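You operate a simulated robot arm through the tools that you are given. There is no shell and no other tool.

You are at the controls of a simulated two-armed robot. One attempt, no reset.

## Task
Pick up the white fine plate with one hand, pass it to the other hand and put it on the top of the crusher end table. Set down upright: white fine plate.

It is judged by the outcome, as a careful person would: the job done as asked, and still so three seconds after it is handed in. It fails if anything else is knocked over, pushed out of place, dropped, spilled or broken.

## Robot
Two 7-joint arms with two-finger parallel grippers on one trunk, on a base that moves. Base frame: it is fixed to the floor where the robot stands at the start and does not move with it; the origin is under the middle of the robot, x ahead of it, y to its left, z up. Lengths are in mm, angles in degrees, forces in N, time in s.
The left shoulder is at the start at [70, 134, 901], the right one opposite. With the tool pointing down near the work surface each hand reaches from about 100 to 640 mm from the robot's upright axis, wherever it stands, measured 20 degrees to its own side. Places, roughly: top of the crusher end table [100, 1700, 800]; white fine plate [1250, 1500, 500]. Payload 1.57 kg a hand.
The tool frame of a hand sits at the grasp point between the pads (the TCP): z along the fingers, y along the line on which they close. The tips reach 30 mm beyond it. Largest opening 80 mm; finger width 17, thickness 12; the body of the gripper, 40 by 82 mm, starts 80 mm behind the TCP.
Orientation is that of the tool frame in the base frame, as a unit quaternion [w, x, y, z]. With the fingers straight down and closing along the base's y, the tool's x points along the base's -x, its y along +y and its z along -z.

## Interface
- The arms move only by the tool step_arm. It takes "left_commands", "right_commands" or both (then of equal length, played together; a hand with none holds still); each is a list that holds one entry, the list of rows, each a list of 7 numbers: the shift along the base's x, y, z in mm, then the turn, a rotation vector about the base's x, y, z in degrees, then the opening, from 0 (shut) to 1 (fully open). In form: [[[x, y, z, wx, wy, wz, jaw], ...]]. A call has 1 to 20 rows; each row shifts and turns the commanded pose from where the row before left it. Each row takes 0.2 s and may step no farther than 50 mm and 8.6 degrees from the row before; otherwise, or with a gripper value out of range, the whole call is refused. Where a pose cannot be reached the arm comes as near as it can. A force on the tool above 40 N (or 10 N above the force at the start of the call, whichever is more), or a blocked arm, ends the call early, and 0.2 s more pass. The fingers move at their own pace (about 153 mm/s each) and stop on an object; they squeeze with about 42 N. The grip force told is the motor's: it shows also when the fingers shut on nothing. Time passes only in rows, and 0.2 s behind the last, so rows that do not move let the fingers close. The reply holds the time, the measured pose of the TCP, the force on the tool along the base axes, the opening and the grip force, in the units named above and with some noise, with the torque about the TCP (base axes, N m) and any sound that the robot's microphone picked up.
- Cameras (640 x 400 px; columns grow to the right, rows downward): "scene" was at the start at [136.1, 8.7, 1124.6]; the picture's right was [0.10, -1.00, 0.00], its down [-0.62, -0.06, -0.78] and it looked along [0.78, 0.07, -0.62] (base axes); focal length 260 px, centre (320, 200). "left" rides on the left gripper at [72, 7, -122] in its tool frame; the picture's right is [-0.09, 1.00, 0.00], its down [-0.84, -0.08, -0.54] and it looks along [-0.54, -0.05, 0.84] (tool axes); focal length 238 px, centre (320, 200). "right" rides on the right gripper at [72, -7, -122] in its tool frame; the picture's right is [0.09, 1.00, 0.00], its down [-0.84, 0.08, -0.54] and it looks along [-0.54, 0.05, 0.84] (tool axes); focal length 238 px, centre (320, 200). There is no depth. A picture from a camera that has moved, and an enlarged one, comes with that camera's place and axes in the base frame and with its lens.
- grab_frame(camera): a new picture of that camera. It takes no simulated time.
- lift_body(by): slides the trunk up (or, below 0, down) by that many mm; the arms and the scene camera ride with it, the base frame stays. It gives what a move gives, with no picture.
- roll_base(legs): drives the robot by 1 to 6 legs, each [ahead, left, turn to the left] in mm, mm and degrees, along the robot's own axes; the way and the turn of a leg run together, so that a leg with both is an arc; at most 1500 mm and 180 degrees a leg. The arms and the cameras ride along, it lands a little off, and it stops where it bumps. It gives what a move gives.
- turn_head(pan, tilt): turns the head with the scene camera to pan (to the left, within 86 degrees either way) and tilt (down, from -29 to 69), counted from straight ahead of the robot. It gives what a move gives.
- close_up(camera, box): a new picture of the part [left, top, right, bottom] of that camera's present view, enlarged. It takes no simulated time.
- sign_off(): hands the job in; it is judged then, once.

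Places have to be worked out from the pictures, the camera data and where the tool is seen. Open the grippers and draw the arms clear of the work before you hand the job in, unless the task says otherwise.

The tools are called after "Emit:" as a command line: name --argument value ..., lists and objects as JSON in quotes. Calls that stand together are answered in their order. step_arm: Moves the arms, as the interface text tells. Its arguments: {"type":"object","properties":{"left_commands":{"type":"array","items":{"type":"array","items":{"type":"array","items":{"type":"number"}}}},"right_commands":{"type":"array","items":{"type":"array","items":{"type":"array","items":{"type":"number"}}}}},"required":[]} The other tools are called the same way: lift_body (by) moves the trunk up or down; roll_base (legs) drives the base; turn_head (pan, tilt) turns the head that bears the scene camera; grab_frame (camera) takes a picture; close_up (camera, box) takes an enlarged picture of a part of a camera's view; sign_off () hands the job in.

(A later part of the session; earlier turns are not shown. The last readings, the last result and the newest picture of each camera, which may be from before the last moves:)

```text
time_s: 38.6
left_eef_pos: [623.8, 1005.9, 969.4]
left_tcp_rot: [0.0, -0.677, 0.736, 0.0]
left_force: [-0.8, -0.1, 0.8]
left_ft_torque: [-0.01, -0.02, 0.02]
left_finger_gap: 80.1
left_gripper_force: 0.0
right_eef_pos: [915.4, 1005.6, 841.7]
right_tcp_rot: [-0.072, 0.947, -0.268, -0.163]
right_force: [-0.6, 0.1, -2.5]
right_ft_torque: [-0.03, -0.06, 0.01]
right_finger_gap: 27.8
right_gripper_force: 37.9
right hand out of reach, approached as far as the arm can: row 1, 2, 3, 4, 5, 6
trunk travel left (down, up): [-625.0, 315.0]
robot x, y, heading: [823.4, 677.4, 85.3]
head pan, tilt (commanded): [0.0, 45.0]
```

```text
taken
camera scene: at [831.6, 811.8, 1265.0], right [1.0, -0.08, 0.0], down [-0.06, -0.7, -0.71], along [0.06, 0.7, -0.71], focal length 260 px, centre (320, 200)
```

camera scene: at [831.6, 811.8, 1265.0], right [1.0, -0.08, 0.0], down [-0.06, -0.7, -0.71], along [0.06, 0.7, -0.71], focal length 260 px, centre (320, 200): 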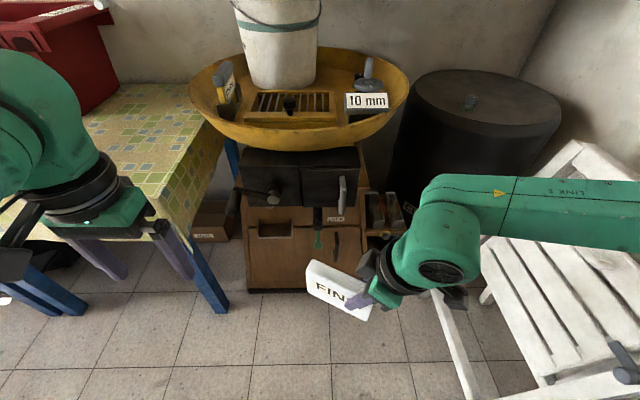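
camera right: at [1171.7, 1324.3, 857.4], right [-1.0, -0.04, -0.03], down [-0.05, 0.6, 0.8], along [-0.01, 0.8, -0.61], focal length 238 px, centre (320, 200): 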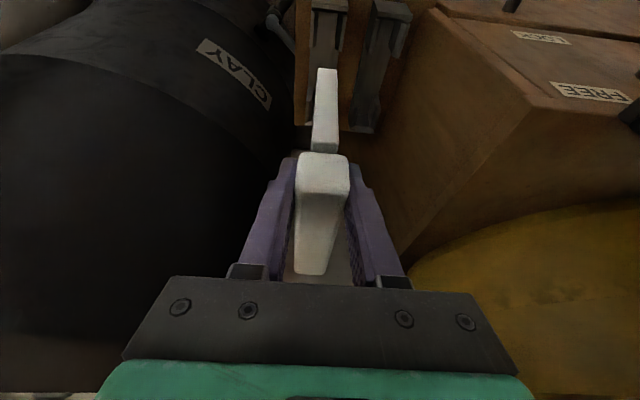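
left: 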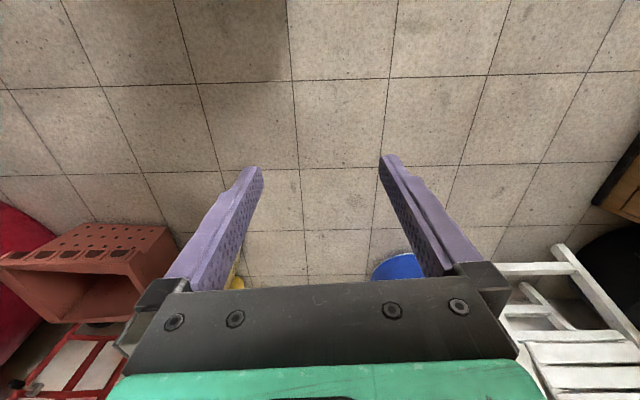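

The wrist hit a limit near 60° of yaw, so a full 90° isn't available there. I back out of that last stretch with reversed rows to see where the commanded pose stands, keeping the grip shut.

Emit:
step_arm --right_commands '[[[15, -11, -5, 0, 0, -8, 0], [15, -11, -5, 0, 0, -8, 0], [15, -11, -5, 0, 0, -8, 0], [15, -11, -5, 0, 0, -8, 0], [15, -11, -5, 0, 0, -8, 0], [15, -11, -5, 0, 0, -8, 0]]]'

Emit:
grab_frame --camera "scene"

```text
time_s: 40.0
left_eef_pos: [625.5, 1007.1, 969.9]
left_tcp_rot: [0.0, -0.678, 0.735, -0.001]
left_force: [-0.3, -0.1, 0.8]
left_ft_torque: [0.0, 0.03, 0.0]
left_finger_gap: 80.0
left_gripper_force: 0.0
right_eef_pos: [979.3, 972.9, 811.8]
right_tcp_rot: [-0.119, 0.79, -0.586, -0.134]
right_force: [-0.2, 0.6, -2.7]
right_ft_torque: [-0.08, -0.02, -0.01]
right_finger_gap: 27.9
right_gripper_force: 38.6
right hand out of reach, approached as far as the arm can: row 4, 5, 6
trunk travel left (down, up): [-625.0, 315.0]
robot x, y, heading: [823.3, 677.5, 85.2]
head pan, tilt (commanded): [0.0, 45.0]
```

```text
taken
camera scene: at [834.8, 812.1, 1265.0], right [1.0, -0.08, 0.0], down [-0.06, -0.71, -0.71], along [0.06, 0.7, -0.71], focal length 260 px, centre (320, 200)
```

scene: 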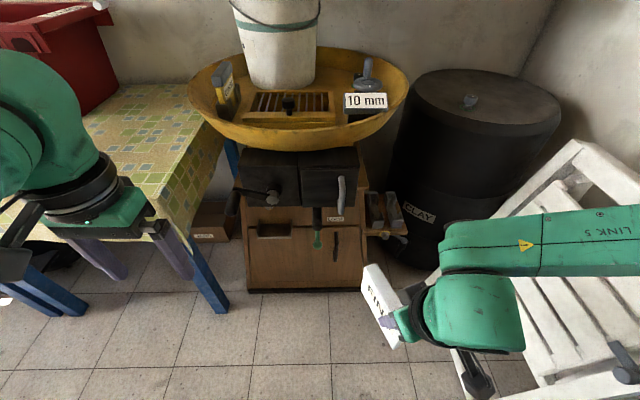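

The arm was folded too close to the body there (wrist almost at the shoulder), which explains the limit. I back the base off 200 mm for room, then extend the right hand forward and lower before turning the plate.

Emit:
roll_base --legs '[[-200, 0, 0]]'

Emit:
step_arm --right_commands '[[[-3, 40, -4, 0, 0, 0, 0], [-3, 40, -4, 0, 0, 0, 0], [-5, 40, -4, 0, 0, 4, 0], [-5, 40, -4, 0, 0, 6, 0], [-8, 30, -4, 0, 0, 6, 0]]]'

Emit:
grab_frame --camera "scene"

```text
time_s: 41.6
left_eef_pos: [609.3, 809.3, 968.0]
left_tcp_rot: [-0.002, -0.677, 0.736, -0.001]
left_force: [0.2, 0.1, 1.4]
left_ft_torque: [0.02, -0.01, 0.0]
left_finger_gap: 80.1
left_gripper_force: 0.0
right_eef_pos: [961.8, 775.0, 811.3]
right_tcp_rot: [-0.12, 0.791, -0.585, -0.134]
right_force: [0.4, 0.3, -2.6]
right_ft_torque: [-0.08, -0.03, -0.02]
right_finger_gap: 27.6
right_gripper_force: 38.4
trunk travel left (down, up): [-625.0, 315.0]
robot x, y, heading: [803.9, 483.8, 85.2]
head pan, tilt (commanded): [0.0, 45.0]
```

```text
time_s: 42.8
left_eef_pos: [608.8, 809.9, 968.8]
left_tcp_rot: [0.0, -0.678, 0.735, -0.002]
left_force: [0.2, -0.4, 0.1]
left_ft_torque: [0.04, 0.03, -0.03]
left_finger_gap: 79.9
left_gripper_force: 0.0
right_eef_pos: [937.9, 964.8, 789.6]
right_tcp_rot: [-0.099, 0.865, -0.469, -0.149]
right_force: [-0.2, -0.3, -3.5]
right_ft_torque: [-0.05, -0.04, 0.02]
right_finger_gap: 27.5
right_gripper_force: 37.8
trunk travel left (down, up): [-625.0, 315.0]
robot x, y, heading: [808.5, 482.0, 85.3]
head pan, tilt (commanded): [0.0, 45.0]
```

```text
taken
camera scene: at [816.5, 615.0, 1264.9], right [1.0, -0.08, 0.0], down [-0.06, -0.71, -0.71], along [0.06, 0.7, -0.71], focal length 260 px, centre (320, 200)
```

scene: 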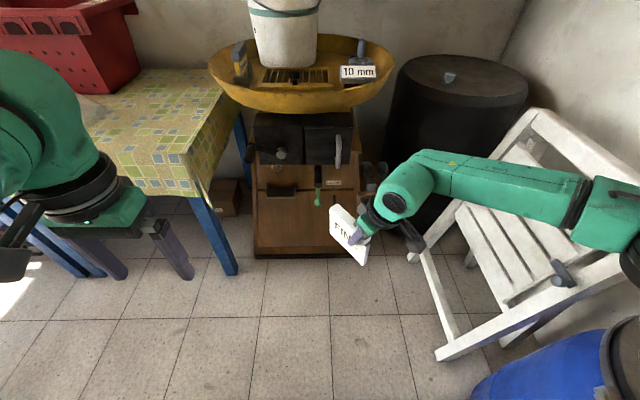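

Now the right hand is at a comfortable reach with no limit flagged. I continue the yaw in small batches.

Emit:
step_arm --right_commands '[[[-6, 0, 0, 0, 0, 7.5, 0], [-6, 0, 0, 0, 0, 7.5, 0], [-6, 0, 0, 0, 0, 7.5, 0], [-6, 0, 0, 0, 0, 7.5, 0]]]'

Emit:
grab_frame --camera "scene"

```text
time_s: 43.8
left_eef_pos: [609.1, 808.6, 969.6]
left_tcp_rot: [0.0, -0.678, 0.735, -0.001]
left_force: [1.2, 0.3, -0.1]
left_ft_torque: [0.03, -0.01, -0.04]
left_finger_gap: 80.0
left_gripper_force: 0.0
right_eef_pos: [933.8, 965.0, 792.0]
right_tcp_rot: [-0.095, 0.879, -0.441, -0.152]
right_force: [-0.6, 0.0, -2.8]
right_ft_torque: [-0.08, -0.02, -0.03]
right_finger_gap: 27.8
right_gripper_force: 38.3
right hand out of reach, approached as far as the arm can: row 1, 2, 3, 4
trunk travel left (down, up): [-625.0, 315.0]
robot x, y, heading: [806.0, 482.2, 85.3]
head pan, tilt (commanded): [0.0, 45.0]
```

```text
taken
camera scene: at [816.8, 614.2, 1265.0], right [1.0, -0.08, 0.0], down [-0.06, -0.71, -0.71], along [0.06, 0.7, -0.71], focal length 260 px, centre (320, 200)
```

scene: 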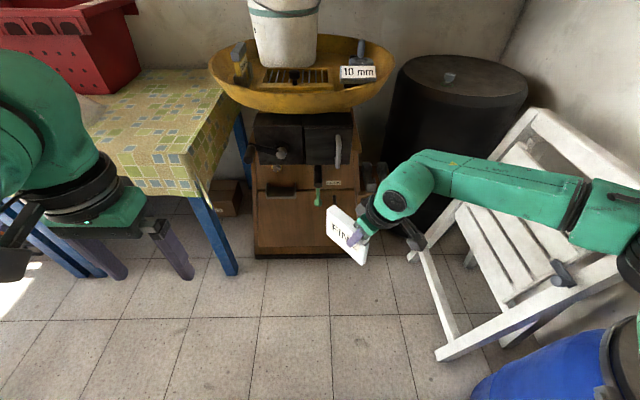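

The last wrist joint limits R's yaw to about +42° relative to me here. So I choose a handover with the plate's long axis at +35°, R on its near-right end; I set R there now (about 400 ahead, 30 right, z 740) and level it.

Emit:
step_arm --right_commands '[[[-13, -17, -10, -0.2, 0.33, -1.2, 0], [-13, -17, -10, -0.2, 0.33, -1.2, 0], [-13, -17, -10, -0.2, 0.33, -1.2, 0], [-13, -17, -10, -0.2, 0.33, -1.2, 0], [-13, -17, -10, -0.2, 0.33, -1.2, 0]]]'

Emit:
grab_frame --camera "scene"

```text
time_s: 45.0
left_eef_pos: [607.7, 809.2, 969.4]
left_tcp_rot: [0.0, -0.677, 0.736, -0.001]
left_force: [1.0, -0.5, 1.4]
left_ft_torque: [0.01, 0.04, 0.0]
left_finger_gap: 79.7
left_gripper_force: 0.2
right_eef_pos: [869.0, 879.0, 740.9]
right_tcp_rot: [-0.088, 0.854, -0.489, -0.156]
right_force: [0.3, -0.2, -3.3]
right_ft_torque: [-0.1, -0.06, 0.03]
right_finger_gap: 27.7
right_gripper_force: 37.6
trunk travel left (down, up): [-625.0, 315.0]
robot x, y, heading: [807.6, 483.6, 85.5]
head pan, tilt (commanded): [0.0, 45.0]
```

```text
taken
camera scene: at [816.4, 614.0, 1265.0], right [1.0, -0.08, 0.0], down [-0.06, -0.7, -0.71], along [0.06, 0.7, -0.71], focal length 260 px, centre (320, 200)
```

scene: 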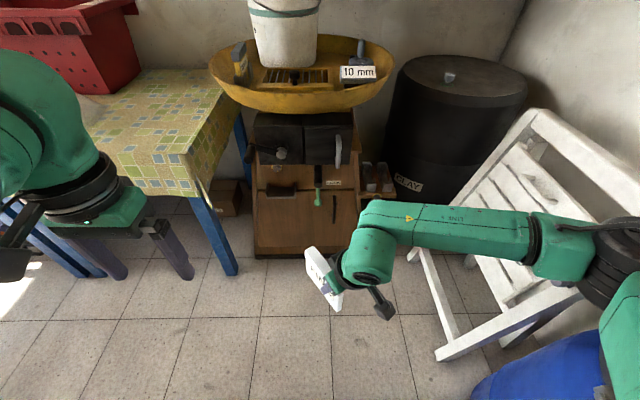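

R holds the plate exactly as wanted (heading 120°, level; cap center ≈ (852, 908), cap z ≈ 729–754). Now I bring the left hand forward and turn it by +35° in free space, to test that its wrist allows it.

Emit:
step_arm --left_commands '[[[14, 36, -8, 0, 0, 7, 1], [14, 36, -8, 0, 0, 7, 1], [14, 36, -8, 0, 0, 7, 1], [14, 36, -8, 0, 0, 7, 1], [14, 36, -8, 0, 0, 7, 1]]]'

Emit:
grab_frame --camera "scene"

```text
time_s: 46.2
left_eef_pos: [679.2, 990.4, 928.7]
left_tcp_rot: [0.001, 0.868, -0.497, 0.0]
left_force: [0.8, 0.2, 0.4]
left_ft_torque: [-0.02, 0.02, 0.0]
left_finger_gap: 79.8
left_gripper_force: 0.0
right_eef_pos: [869.2, 880.0, 741.4]
right_tcp_rot: [-0.087, 0.854, -0.489, -0.156]
right_force: [0.5, -0.1, -2.5]
right_ft_torque: [-0.04, -0.06, 0.02]
right_finger_gap: 27.8
right_gripper_force: 38.5
trunk travel left (down, up): [-625.0, 315.0]
robot x, y, heading: [802.2, 482.0, 85.4]
head pan, tilt (commanded): [0.0, 45.0]
```

```text
taken
camera scene: at [817.8, 615.4, 1264.8], right [1.0, -0.08, 0.0], down [-0.06, -0.71, -0.71], along [0.06, 0.7, -0.71], focal length 260 px, centre (320, 200)
```

scene: 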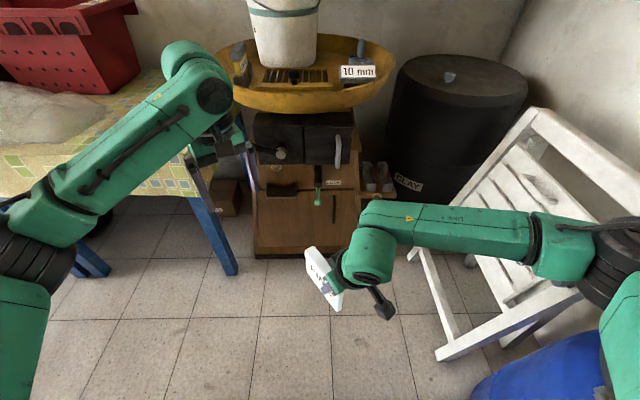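

The left wrist took the +35° yaw. Now I lean it 30° the other way (wrist toward front-left) while keeping the TCP in free space.

Emit:
step_arm --left_commands '[[[8, 0, -5, -5.2, -3.0, 0, 1], [8, 0, -5, -5.2, -3.0, 0, 1], [8, 0, -5, -5.2, -3.0, 0, 1], [8, 0, -5, -5.2, -3.0, 0, 1], [8, 0, -5, -5.2, -3.0, 0, 1]]]'

Emit:
grab_frame --camera "scene"

```text
time_s: 47.4
left_eef_pos: [719.0, 988.5, 903.8]
left_tcp_rot: [0.131, 0.838, -0.48, 0.225]
left_force: [-0.2, -0.8, 0.0]
left_ft_torque: [-0.02, 0.0, 0.0]
left_finger_gap: 80.1
left_gripper_force: 0.0
right_eef_pos: [869.7, 879.1, 741.5]
right_tcp_rot: [-0.087, 0.854, -0.489, -0.155]
right_force: [0.2, 0.2, -2.7]
right_ft_torque: [-0.07, -0.03, 0.01]
right_finger_gap: 27.8
right_gripper_force: 37.5
trunk travel left (down, up): [-625.0, 315.0]
robot x, y, heading: [805.4, 486.6, 85.6]
head pan, tilt (commanded): [0.0, 45.0]
```

```text
taken
camera scene: at [817.1, 614.6, 1264.9], right [1.0, -0.08, 0.0], down [-0.06, -0.71, -0.71], along [0.06, 0.7, -0.71], focal length 260 px, centre (320, 200)
```

scene: 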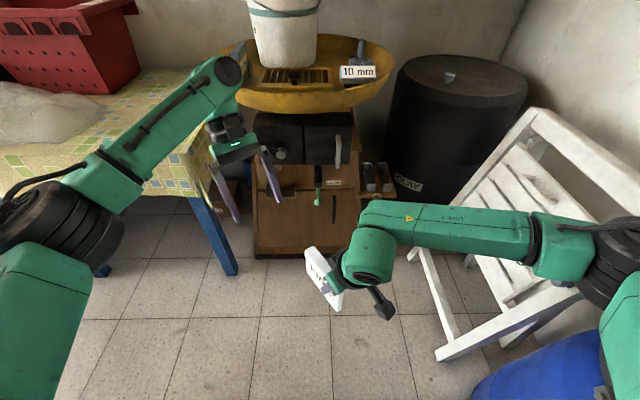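

The left hand reached the leaned pose. I move it to a staging point 120 mm back along its approach line from the plate's far end and check from both cameras.

Emit:
step_arm --left_commands '[[[28, 1.7, -19.5, 0, 0, 0, 1], [28, 1.7, -19.5, 0, 0, 0, 1], [27.5, 1.5, -19.5, 0, 0, 0, 1]]]'

Emit:
grab_frame --camera "left"

Emit:
grab_frame --camera "scene"

Emit:
close_up --camera "scene" --box '[230, 170, 430, 330]'

```text
time_s: 48.2
left_eef_pos: [803.6, 993.6, 846.1]
left_tcp_rot: [0.13, 0.838, -0.481, 0.224]
left_force: [0.9, -0.9, -0.1]
left_ft_torque: [0.0, 0.02, -0.01]
left_finger_gap: 80.1
left_gripper_force: 0.1
right_eef_pos: [869.5, 879.7, 741.0]
right_tcp_rot: [-0.088, 0.854, -0.489, -0.156]
right_force: [0.3, -0.7, -2.3]
right_ft_torque: [-0.1, -0.04, 0.01]
right_finger_gap: 27.6
right_gripper_force: 38.3
trunk travel left (down, up): [-625.0, 315.0]
robot x, y, heading: [802.7, 480.9, 85.3]
head pan, tilt (commanded): [0.0, 45.0]
```

```text
taken
camera left: at [799.9, 989.4, 986.8], right [-0.9, -0.43, -0.04], down [-0.44, 0.9, 0.05], along [0.02, 0.06, -1.0], focal length 238 px, centre (320, 200)
```

left: 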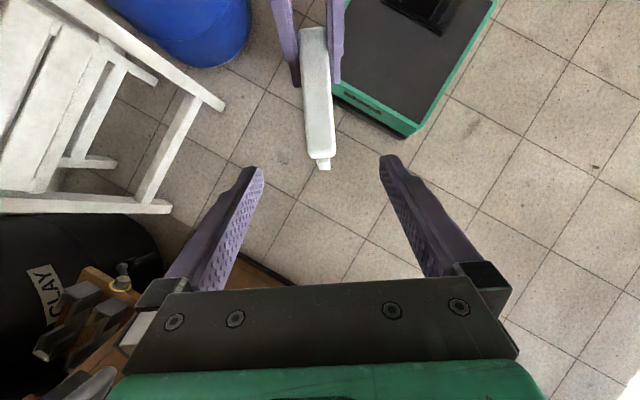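

```text
taken
camera scene: at [818.2, 614.4, 1265.0], right [1.0, -0.08, 0.0], down [-0.06, -0.71, -0.71], along [0.06, 0.7, -0.71], focal length 260 px, centre (320, 200)
```

scene: 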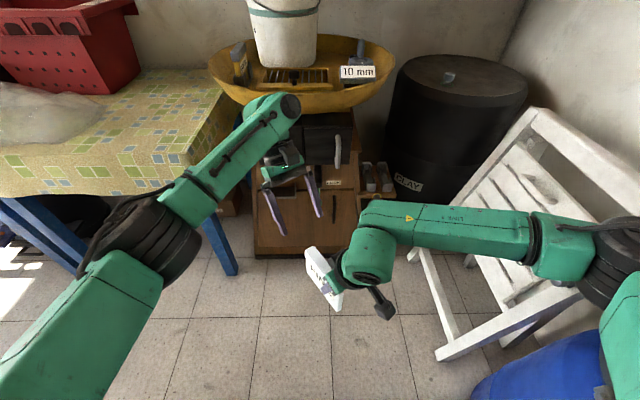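

```text
2.50 times, centred on (330, 250) of scene
camera zoom: at [818.2, 614.4, 1265.0], right [1.0, -0.08, 0.0], down [-0.06, -0.71, -0.71], along [0.06, 0.7, -0.71], focal length 650 px, centre (295, 75)
```

zoom: 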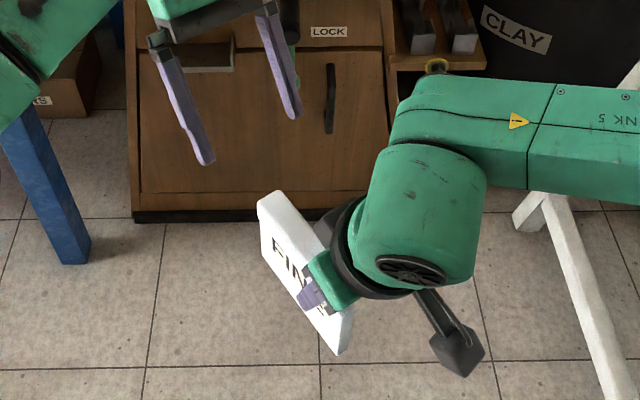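

The left camera sees the plate centred between its fingers; the cap's far end agrees with my estimate within a few mm (L target ≈ (834.5, 945, 742)). I advance most of the way along the approach line, then check.

Emit:
step_arm --left_commands '[[[6.2, -9.7, -20.8, 0, 0, -0.3, 1], [6.2, -9.7, -20.8, 0, 0, -0.3, 1], [6.2, -9.7, -20.8, 0, 0, -0.3, 1], [6.2, -9.7, -20.8, 0, 0, 0, 1]]]'

Emit:
grab_frame --camera "left"

Emit:
close_up --camera "scene" --box '[230, 170, 430, 330]'

Emit:
grab_frame --camera "right"

```text
time_s: 49.2
left_eef_pos: [827.2, 955.6, 763.4]
left_tcp_rot: [0.131, 0.834, -0.486, 0.223]
left_force: [-0.2, 0.1, -0.1]
left_ft_torque: [0.04, 0.0, 0.03]
left_finger_gap: 80.0
left_gripper_force: 0.0
right_eef_pos: [868.7, 878.8, 740.8]
right_tcp_rot: [-0.089, 0.854, -0.488, -0.157]
right_force: [0.2, 0.1, -2.7]
right_ft_torque: [-0.07, -0.03, -0.01]
right_finger_gap: 27.8
right_gripper_force: 38.1
trunk travel left (down, up): [-625.0, 315.0]
robot x, y, heading: [804.4, 484.0, 85.1]
head pan, tilt (commanded): [0.0, 45.0]
```

```text
taken
camera left: at [823.3, 950.4, 904.2], right [-0.91, -0.42, -0.04], down [-0.42, 0.91, 0.05], along [0.02, 0.06, -1.0], focal length 238 px, centre (320, 200)
```

left: 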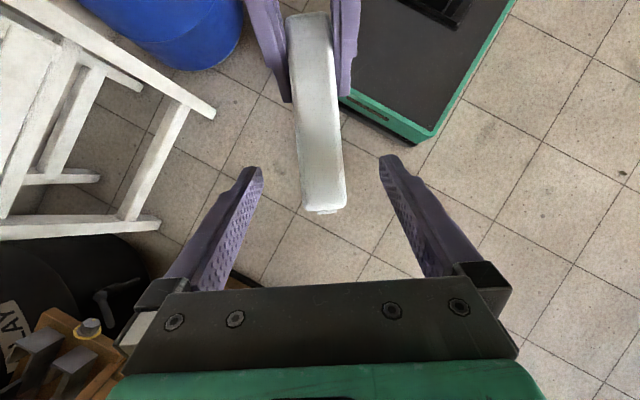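

```text
2.50 times, centred on (330, 250) of scene
camera zoom: at [817.1, 614.2, 1265.0], right [1.0, -0.08, 0.0], down [-0.06, -0.71, -0.71], along [0.06, 0.7, -0.71], focal length 650 px, centre (295, 75)
```

zoom: 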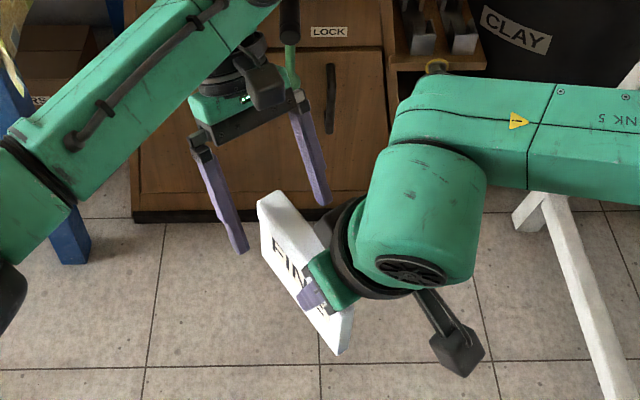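

```text
taken
camera right: at [930.6, 786.6, 828.8], right [-0.82, -0.58, -0.03], down [-0.37, 0.47, 0.8], along [-0.45, 0.67, -0.6], focal length 238 px, centre (320, 200)
```

right: 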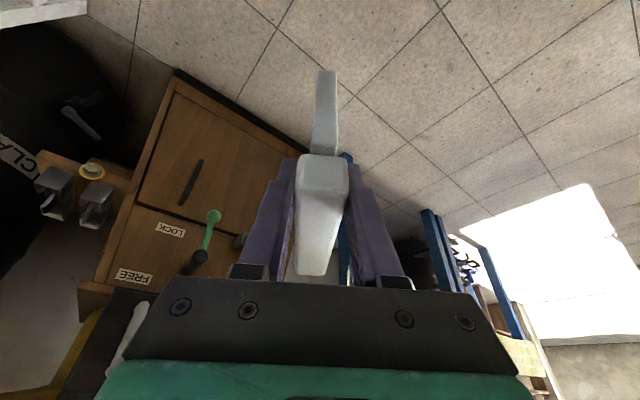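

The plate's line and the left tool agree (heading 119.7° vs 119.4°), and the plate is centred. I go the last 24 mm onto the cap's far part and then close the left fingers, keeping the right shut.

Emit:
step_arm --left_commands '[[[2.4, -5.8, -12, 0, 0, 0, 1], [2.3, -5.7, -12, 0, 0, 0.2, 1], [0, 0, 0, 0, 0, 0, 1]]]'

Emit:
grab_frame --camera "left"

Emit:
close_up --camera "scene" --box '[230, 170, 430, 330]'

```text
time_s: 50.0
left_eef_pos: [831.2, 942.5, 737.4]
left_tcp_rot: [0.131, 0.835, -0.486, 0.224]
left_force: [-0.3, 0.8, 0.3]
left_ft_torque: [0.01, 0.01, 0.05]
left_finger_gap: 80.0
left_gripper_force: 0.1
right_eef_pos: [868.8, 879.7, 741.5]
right_tcp_rot: [-0.089, 0.853, -0.489, -0.157]
right_force: [0.1, -0.2, -2.3]
right_ft_torque: [-0.1, -0.07, 0.01]
right_finger_gap: 27.8
right_gripper_force: 37.5
trunk travel left (down, up): [-625.0, 315.0]
robot x, y, heading: [805.7, 487.1, 85.4]
head pan, tilt (commanded): [0.0, 45.0]
```

```text
taken
camera left: at [827.6, 939.1, 879.7], right [-0.91, -0.42, -0.04], down [-0.42, 0.9, 0.05], along [0.02, 0.06, -1.0], focal length 238 px, centre (320, 200)
```

left: 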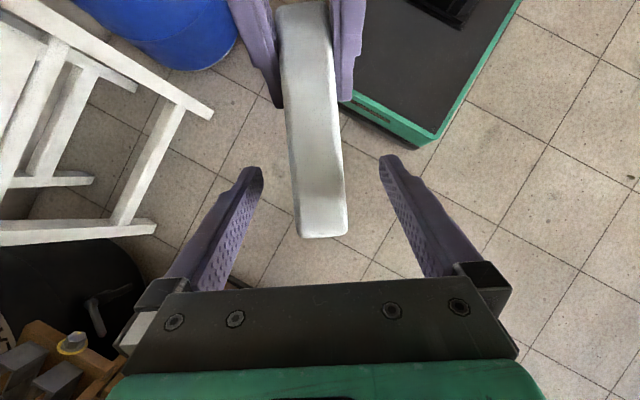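

```text
2.50 times, centred on (330, 250) of scene
camera zoom: at [816.8, 614.1, 1265.0], right [1.0, -0.08, 0.0], down [-0.06, -0.71, -0.71], along [0.06, 0.7, -0.71], focal length 650 px, centre (295, 75)
```

zoom: 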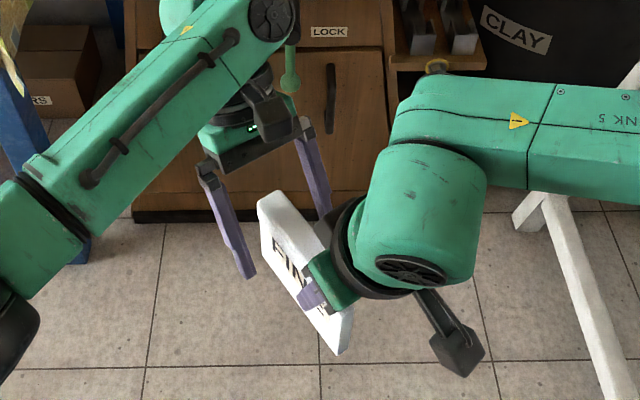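

The left TCP sits on the cap's centreline, 24 mm from its far end. I close the left fingers while the right keeps hold.

Emit:
step_arm --left_commands '[[[0, 0, 0, 0, 0, 0, 0.5], [0, 0, 0, 0, 0, 0, 0.3], [0, 0, 0, 0, 0, 0, 0.0], [0, 0, 0, 0, 0, 0, 0.0], [0, 0, 0, 0, 0, 0, 0.0]]]'

Emit:
grab_frame --camera "left"

Emit:
close_up --camera "scene" --box '[230, 170, 430, 330]'

```text
time_s: 51.2
left_eef_pos: [832.1, 943.5, 738.1]
left_tcp_rot: [0.131, 0.835, -0.485, 0.224]
left_force: [2.5, 0.1, 0.5]
left_ft_torque: [0.14, -0.13, 0.57]
left_finger_gap: 27.5
left_gripper_force: 38.0
right_eef_pos: [868.2, 881.0, 741.1]
right_tcp_rot: [-0.088, 0.853, -0.489, -0.156]
right_force: [-2.0, 1.4, -2.4]
right_ft_torque: [-0.23, 0.08, -0.42]
right_finger_gap: 27.6
right_gripper_force: 38.1
trunk travel left (down, up): [-625.0, 315.0]
robot x, y, heading: [802.6, 481.5, 85.3]
head pan, tilt (commanded): [0.0, 45.0]
```

```text
taken
camera left: at [827.6, 939.1, 879.8], right [-0.91, -0.42, -0.04], down [-0.42, 0.9, 0.05], along [0.02, 0.06, -1.0], focal length 238 px, centre (320, 200)
```

left: 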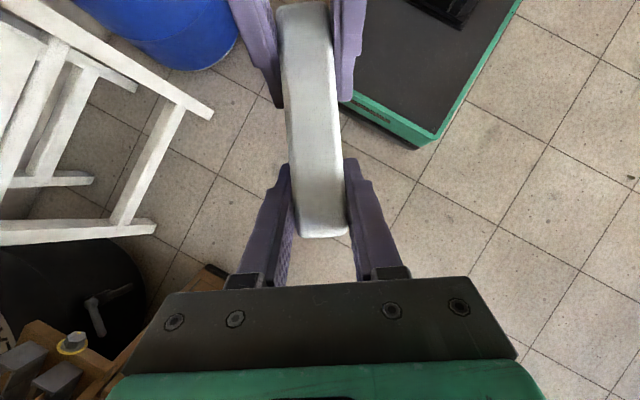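

```text
2.50 times, centred on (330, 250) of scene
camera zoom: at [816.8, 614.1, 1265.0], right [1.0, -0.08, 0.0], down [-0.06, -0.71, -0.71], along [0.06, 0.7, -0.71], focal length 650 px, centre (295, 75)
```

zoom: 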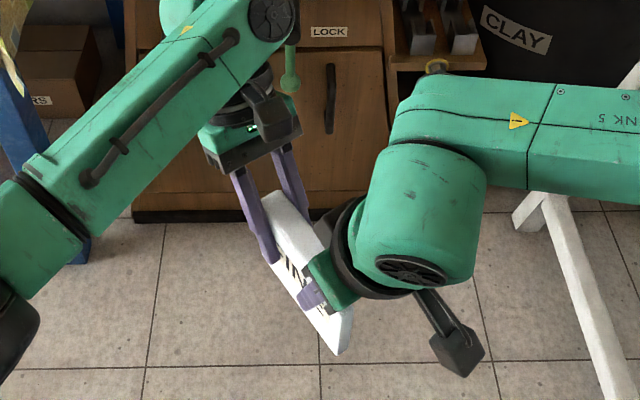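

Both hands now hold the cap (L gap 27.5 mm, 38 N). I open the right hand and watch the left's readings.

Emit:
step_arm --right_commands '[[[0, 0, 0, 0, 0, 0, 0.45], [0, 0, 0, 0, 0, 0, 0.7], [0, 0, 0, 0, 0, 0, 1.0], [0, 0, 0, 0, 0, 0, 1.0]]]' --left_commands '[[[0, 0, 0, 0, 0, 0, 0], [0, 0, 0, 0, 0, 0, 0], [0, 0, 0, 0, 0, 0, 0], [0, 0, 0, 0, 0, 0, 0]]]'

Emit:
grab_frame --camera "left"

Emit:
grab_frame --camera "right"

```text
time_s: 52.2
left_eef_pos: [832.4, 943.7, 738.7]
left_tcp_rot: [0.132, 0.835, -0.485, 0.224]
left_force: [0.5, 0.3, -0.9]
left_ft_torque: [0.06, 0.05, -0.01]
left_finger_gap: 27.6
left_gripper_force: 38.0
right_eef_pos: [869.0, 879.9, 740.5]
right_tcp_rot: [-0.089, 0.854, -0.489, -0.156]
right_force: [-0.6, 0.2, 0.0]
right_ft_torque: [0.01, 0.04, 0.0]
right_finger_gap: 79.9
right_gripper_force: 0.1
trunk travel left (down, up): [-625.0, 315.0]
robot x, y, heading: [804.7, 479.2, 85.3]
head pan, tilt (commanded): [0.0, 45.0]
```

```text
taken
camera left: at [827.5, 939.1, 879.7], right [-0.91, -0.42, -0.04], down [-0.42, 0.9, 0.05], along [0.02, 0.06, -1.0], focal length 238 px, centre (320, 200)
```

left: 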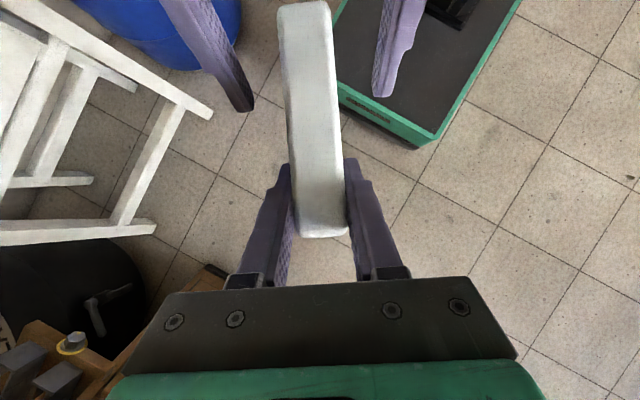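

```text
taken
camera right: at [930.4, 786.6, 828.9], right [-0.82, -0.58, -0.03], down [-0.37, 0.47, 0.8], along [-0.45, 0.67, -0.6], focal length 238 px, centre (320, 200)
```

right: 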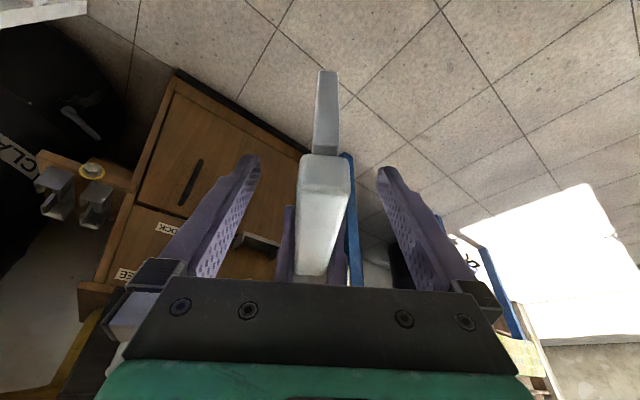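

The left alone carries the plate with no slip. I withdraw the right hand along its own axis and then out to the right.

Emit:
step_arm --right_commands '[[[4.5, -7.6, 23.4, 0, 0, 0, 1], [4.5, -7.6, 23.4, 0, 0, 0, 1], [4.5, -7.6, 23.4, 0, 0, 0, 1], [30, 0, 5, 0, 0, -7, 1], [40, 5, 5, 0, 0, -7, 1], [40, 5, 5, 0, 0, -7, 1], [30, 5, 5, 0, 0, -7, 1], [0, 0, 10, -4, 0, -7, 1]]]'

Emit:
grab_frame --camera "scene"

Emit:
grab_frame --camera "left"

```text
time_s: 54.0
left_eef_pos: [831.0, 942.6, 738.2]
left_tcp_rot: [0.132, 0.835, -0.486, 0.224]
left_force: [0.0, 0.1, -0.5]
left_ft_torque: [0.04, 0.08, 0.03]
left_finger_gap: 27.8
left_gripper_force: 37.7
right_eef_pos: [1021.8, 871.7, 840.2]
right_tcp_rot: [0.106, -0.671, 0.728, 0.098]
right_force: [-1.4, 0.2, 0.5]
right_ft_torque: [0.01, 0.0, -0.02]
right_finger_gap: 80.1
right_gripper_force: 0.1
trunk travel left (down, up): [-625.0, 315.0]
robot x, y, heading: [803.7, 483.9, 85.3]
head pan, tilt (commanded): [0.0, 45.0]
```

```text
taken
camera scene: at [816.0, 615.2, 1264.9], right [1.0, -0.08, 0.0], down [-0.06, -0.71, -0.71], along [0.06, 0.7, -0.71], focal length 260 px, centre (320, 200)
```

scene: 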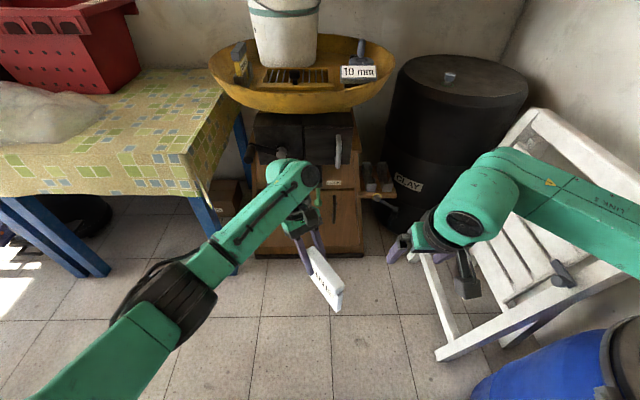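

```text
taken
camera left: at [827.0, 939.8, 879.3], right [-0.91, -0.42, -0.04], down [-0.42, 0.9, 0.05], along [0.02, 0.06, -1.0], focal length 238 px, centre (320, 200)
```

left: 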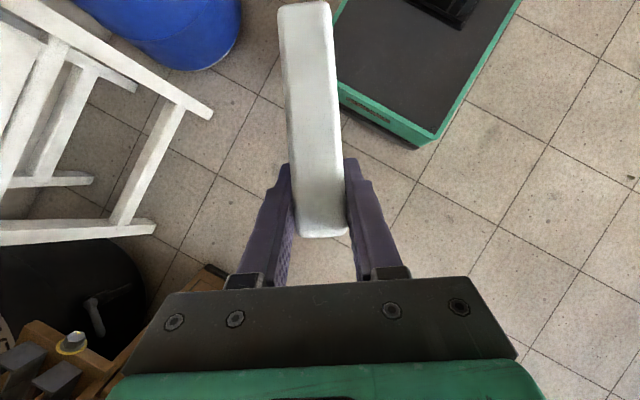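

The right hand is clear. I take an enlarged view of the plate in the left hand to measure its height below the fingers.

Emit:
close_up --camera "scene" --box '[270, 220, 370, 320]'

Emit:
grab_frame --camera "right"

```text
4.00 times, centred on (320, 270) of scene
camera zoom: at [816.0, 615.2, 1264.9], right [1.0, -0.08, 0.0], down [-0.06, -0.71, -0.71], along [0.06, 0.7, -0.71], focal length 1041 px, centre (320, -80)
```

zoom: 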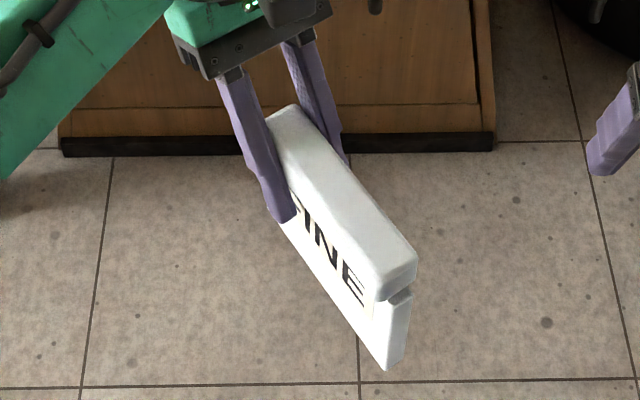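

```text
taken
camera right: at [1020.3, 766.6, 935.9], right [-1.0, -0.01, -0.03], down [-0.03, 0.65, 0.76], along [0.01, 0.76, -0.65], focal length 238 px, centre (320, 200)
```

right: 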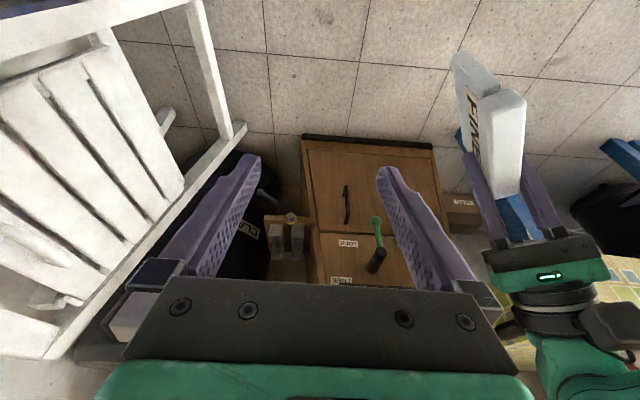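

The plate is about 135 mm tall; its bottom lies about 115 mm below the left TCP. I raise the trunk 250 mm so the plate clears the 800 mm table top with room, then slide left in the open floor before approaching the table.

Emit:
lift_body --by 250

Emit:
roll_base --legs '[[0, 430, 0], [0, 0, 4.7]]'

Emit:
turn_head --pan 15 --tilt 45

Emit:
grab_frame --camera "scene"

```text
time_s: 56.5
left_eef_pos: [831.3, 943.3, 987.6]
left_tcp_rot: [0.131, 0.835, -0.485, 0.223]
left_force: [0.4, 0.1, -1.9]
left_ft_torque: [0.05, 0.05, 0.0]
left_finger_gap: 27.8
left_gripper_force: 38.1
right_eef_pos: [1023.1, 871.2, 1090.2]
right_tcp_rot: [0.107, -0.671, 0.727, 0.099]
right_force: [0.0, -0.8, 0.0]
right_ft_torque: [0.01, 0.02, -0.01]
right_finger_gap: 79.9
right_gripper_force: 0.0
trunk travel left (down, up): [-875.0, 65.0]
robot x, y, heading: [803.5, 482.8, 85.4]
head pan, tilt (commanded): [0.0, 45.0]
```

```text
time_s: 59.6
left_eef_pos: [365.2, 976.7, 988.1]
left_tcp_rot: [0.123, 0.855, -0.45, 0.228]
left_force: [0.2, -0.8, -3.1]
left_ft_torque: [0.04, 0.06, 0.0]
left_finger_gap: 27.4
left_gripper_force: 38.4
right_eef_pos: [560.6, 921.8, 1090.0]
right_tcp_rot: [-0.101, 0.701, -0.698, -0.104]
right_force: [-0.1, -0.2, -0.5]
right_ft_torque: [0.01, 0.03, 0.0]
right_finger_gap: 80.0
right_gripper_force: 0.1
trunk travel left (down, up): [-875.0, 65.0]
robot x, y, heading: [379.6, 517.7, 90.1]
head pan, tilt (commanded): [0.0, 45.0]
```

```text
time_s: 60.4
left_eef_pos: [361.8, 978.6, 988.8]
left_tcp_rot: [0.123, 0.855, -0.449, 0.229]
left_force: [-0.6, -0.4, -2.1]
left_ft_torque: [0.07, 0.01, 0.01]
left_finger_gap: 27.6
left_gripper_force: 38.8
right_eef_pos: [557.8, 923.6, 1090.6]
right_tcp_rot: [-0.103, 0.701, -0.698, -0.103]
right_force: [-0.6, 0.1, -0.2]
right_ft_torque: [0.01, -0.01, 0.0]
right_finger_gap: 80.2
right_gripper_force: 0.0
trunk travel left (down, up): [-875.0, 65.0]
robot x, y, heading: [373.9, 513.2, 90.3]
head pan, tilt (commanded): [15.0, 45.0]
```

```text
taken
camera scene: at [354.6, 646.2, 1515.0], right [0.97, 0.26, 0.0], down [0.19, -0.68, -0.71], along [-0.19, 0.68, -0.71], focal length 260 px, centre (320, 200)
```

scene: 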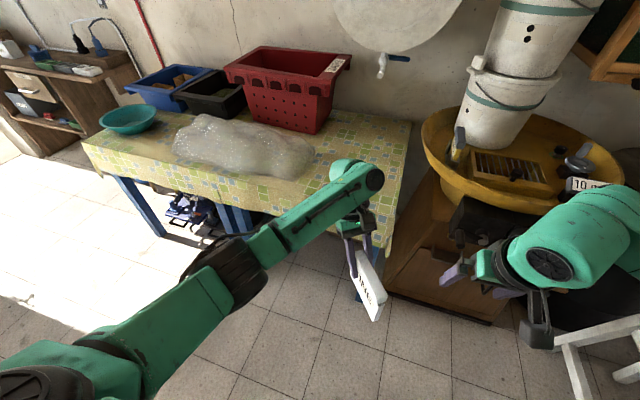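

The plate is held well. I enlarge the table's right part to find its edges and the clear area.

Emit:
close_up --camera "scene" --box '[240, 90, 440, 290]'

Emit:
grab_frame --camera "left"

```text
2.00 times, centred on (340, 190) of scene
camera zoom: at [354.6, 646.2, 1515.0], right [0.97, 0.26, 0.0], down [0.19, -0.68, -0.71], along [-0.19, 0.68, -0.71], focal length 520 px, centre (280, 220)
```

zoom: 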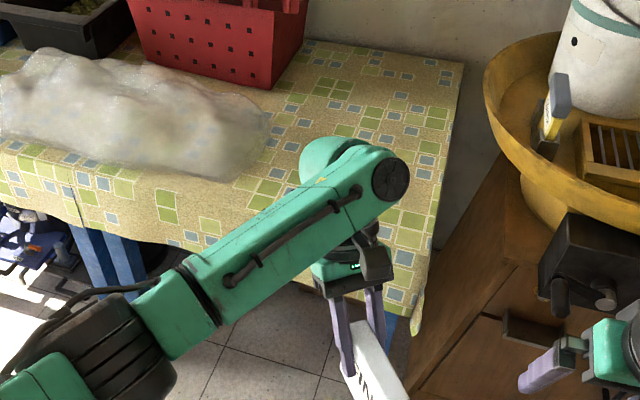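

```text
taken
camera left: at [358.5, 973.6, 1129.7], right [-0.87, -0.5, -0.04], down [-0.5, 0.86, 0.05], along [0.01, 0.06, -1.0], focal length 238 px, centre (320, 200)
```

left: 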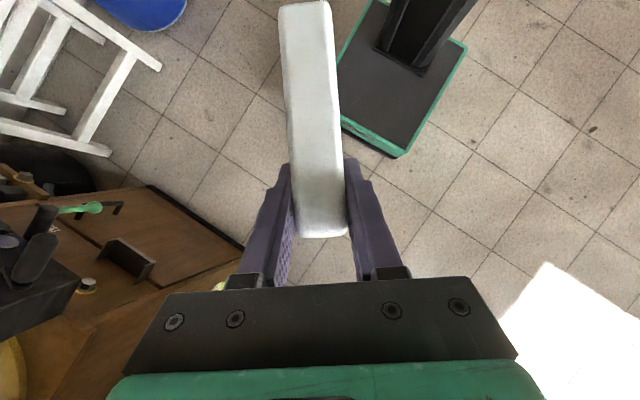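

The cloth's edges drape, so I will use the left camera, which looks straight down, to see the table edge as I come over it. I raise the trunk a further 60 mm for margin and drive forward 250 mm first.

Emit:
lift_body --by 60

Emit:
roll_base --legs '[[250, 0, 0]]'

Emit:
grab_frame --camera "left"

Emit:
grab_frame --camera "scene"

```text
time_s: 61.4
left_eef_pos: [362.0, 979.0, 1048.6]
left_tcp_rot: [0.122, 0.855, -0.449, 0.229]
left_force: [0.9, 0.3, -1.8]
left_ft_torque: [0.09, 0.05, -0.04]
left_finger_gap: 27.5
left_gripper_force: 38.4
right_eef_pos: [558.5, 923.2, 1151.6]
right_tcp_rot: [-0.102, 0.702, -0.697, -0.103]
right_force: [-0.6, 0.0, 0.2]
right_ft_torque: [-0.01, 0.0, 0.02]
right_finger_gap: 80.1
right_gripper_force: 0.0
trunk travel left (down, up): [-935.0, 5.0]
robot x, y, heading: [375.9, 516.0, 90.0]
head pan, tilt (commanded): [15.0, 45.0]
```

```text
time_s: 63.2
left_eef_pos: [361.3, 1224.2, 1049.3]
left_tcp_rot: [0.122, 0.855, -0.45, 0.229]
left_force: [0.5, -0.1, -2.1]
left_ft_torque: [0.11, 0.06, 0.0]
left_finger_gap: 27.7
left_gripper_force: 38.2
right_eef_pos: [557.3, 1169.7, 1151.9]
right_tcp_rot: [-0.103, 0.702, -0.697, -0.104]
right_force: [-0.9, 0.3, 1.3]
right_ft_torque: [0.01, -0.01, 0.01]
right_finger_gap: 80.2
right_gripper_force: 0.2
trunk travel left (down, up): [-935.0, 5.0]
robot x, y, heading: [376.9, 767.1, 90.3]
head pan, tilt (commanded): [15.0, 45.0]
```

```text
taken
camera left: at [357.4, 1220.1, 1191.0], right [-0.87, -0.5, -0.04], down [-0.5, 0.86, 0.05], along [0.01, 0.07, -1.0], focal length 238 px, centre (320, 200)
```

left: 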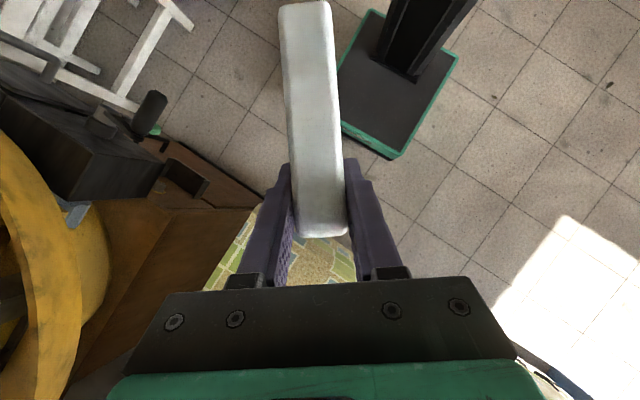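

```text
taken
camera scene: at [353.6, 891.7, 1575.4], right [0.96, 0.26, 0.0], down [0.19, -0.68, -0.71], along [-0.19, 0.68, -0.71], focal length 260 px, centre (320, 200)
```

scene: 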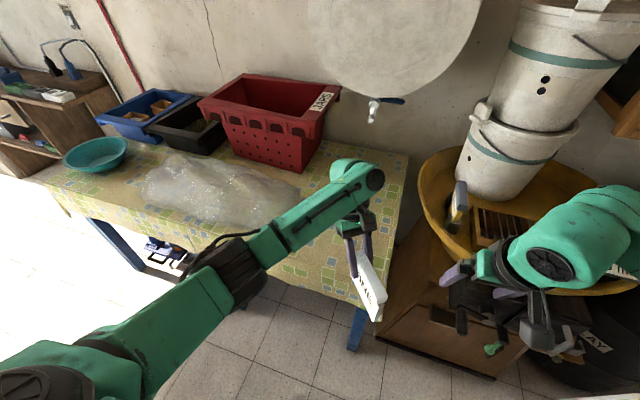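

From the downward view and the earlier ones, the hanging cloth corner fits (460, 1318); so the table top runs from about y ≈ 1315 back and x ≤ 455. I drive 240 ahead and 70 left so the plate comes over the top well inside its edges.

Emit:
roll_base --legs '[[150, 70, 0]]'

Emit:
grab_frame --camera "left"

Emit:
grab_frame --camera "scene"

```text
time_s: 64.7
left_eef_pos: [293.1, 1374.0, 1050.0]
left_tcp_rot: [0.12, 0.855, -0.449, 0.229]
left_force: [0.1, 0.0, -1.7]
left_ft_torque: [0.1, 0.08, 0.03]
left_finger_gap: 27.7
left_gripper_force: 38.3
right_eef_pos: [487.4, 1319.2, 1151.0]
right_tcp_rot: [-0.101, 0.702, -0.697, -0.104]
right_force: [0.6, -0.3, 0.5]
right_ft_torque: [0.01, 0.0, 0.0]
right_finger_gap: 79.9
right_gripper_force: 0.1
trunk travel left (down, up): [-935.0, 5.0]
robot x, y, heading: [306.1, 916.1, 90.4]
head pan, tilt (commanded): [15.0, 45.0]
```

```text
taken
camera left: at [288.1, 1369.5, 1191.1], right [-0.87, -0.5, -0.04], down [-0.5, 0.86, 0.05], along [0.01, 0.07, -1.0], focal length 238 px, centre (320, 200)
```

left: 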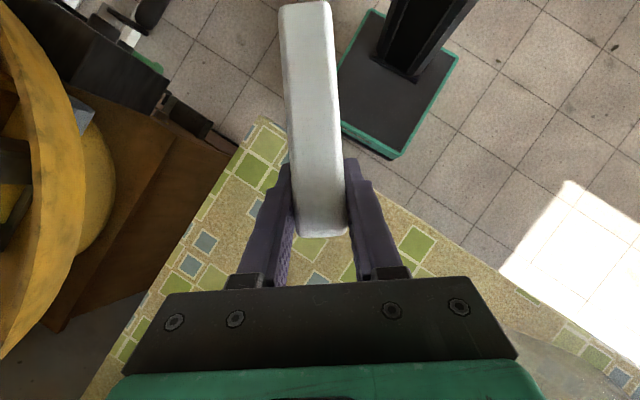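

```text
taken
camera scene: at [284.8, 1041.1, 1575.4], right [0.96, 0.26, 0.0], down [0.19, -0.68, -0.71], along [-0.19, 0.68, -0.71], focal length 260 px, centre (320, 200)
```

scene: 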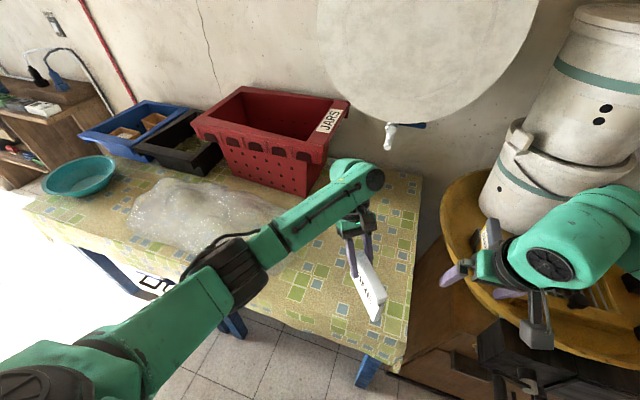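

The corner re-measures at about (457, 1318). The plate is just over the edge now; I go another 95 mm ahead so it is well inside.

Emit:
roll_base --legs '[[95, 0, 0]]'

Emit:
grab_frame --camera "left"

Emit:
turn_head --pan 0 --tilt 55

Emit:
grab_frame --camera "scene"

Emit:
grab_frame --camera "right"

```text
time_s: 65.8
left_eef_pos: [289.9, 1466.3, 1051.0]
left_tcp_rot: [0.12, 0.855, -0.45, 0.227]
left_force: [0.9, 0.1, -2.2]
left_ft_torque: [0.12, 0.06, 0.0]
left_finger_gap: 27.7
left_gripper_force: 38.8
right_eef_pos: [486.2, 1410.7, 1153.4]
right_tcp_rot: [-0.104, 0.702, -0.697, -0.105]
right_force: [0.2, -0.1, 0.0]
right_ft_torque: [0.05, -0.01, -0.03]
right_finger_gap: 79.8
right_gripper_force: 0.0
trunk travel left (down, up): [-935.0, 5.0]
robot x, y, heading: [304.2, 1009.8, 90.2]
head pan, tilt (commanded): [15.0, 45.0]
```

```text
taken
camera left: at [286.4, 1461.4, 1192.3], right [-0.87, -0.5, -0.05], down [-0.5, 0.86, 0.05], along [0.01, 0.07, -1.0], focal length 238 px, centre (320, 200)
```

left: 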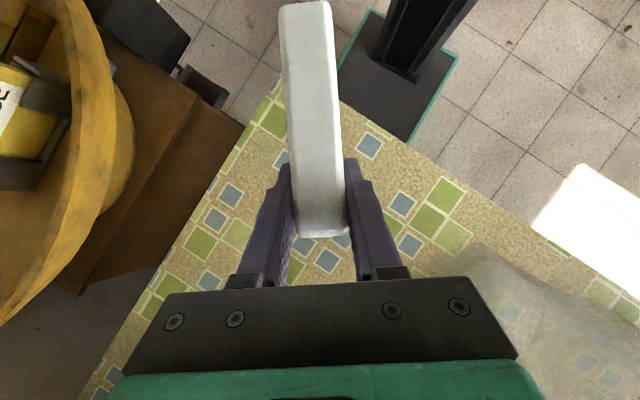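

```text
time_s: 66.6
left_eef_pos: [289.7, 1471.9, 1048.5]
left_tcp_rot: [0.122, 0.855, -0.448, 0.23]
left_force: [0.7, 0.2, -1.9]
left_ft_torque: [0.05, 0.02, 0.0]
left_finger_gap: 27.5
left_gripper_force: 38.4
right_eef_pos: [485.4, 1417.5, 1150.8]
right_tcp_rot: [-0.102, 0.701, -0.698, -0.103]
right_force: [-0.2, 0.3, 0.0]
right_ft_torque: [-0.02, -0.01, -0.01]
right_finger_gap: 79.8
right_gripper_force: 0.1
trunk travel left (down, up): [-935.0, 5.0]
robot x, y, heading: [302.8, 1010.0, 90.3]
head pan, tilt (commanded): [0.0, 55.0]
```

```text
taken
camera scene: at [303.6, 1134.5, 1561.5], right [1.0, 0.01, 0.0], down [0.0, -0.82, -0.57], along [0.0, 0.57, -0.82], focal length 260 px, centre (320, 200)
```

scene: 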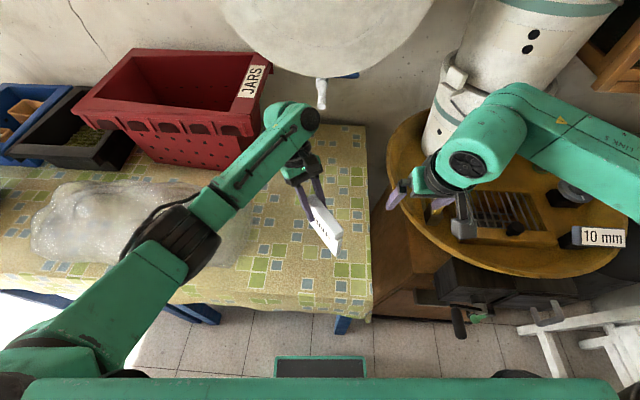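

```text
taken
camera right: at [493.4, 1312.3, 1245.7], right [-1.0, -0.1, -0.03], down [-0.08, 0.65, 0.76], along [-0.06, 0.76, -0.65], focal length 238 px, centre (320, 200)
```

right: 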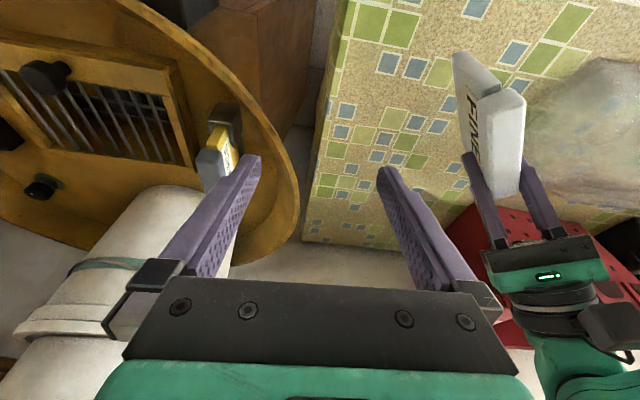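

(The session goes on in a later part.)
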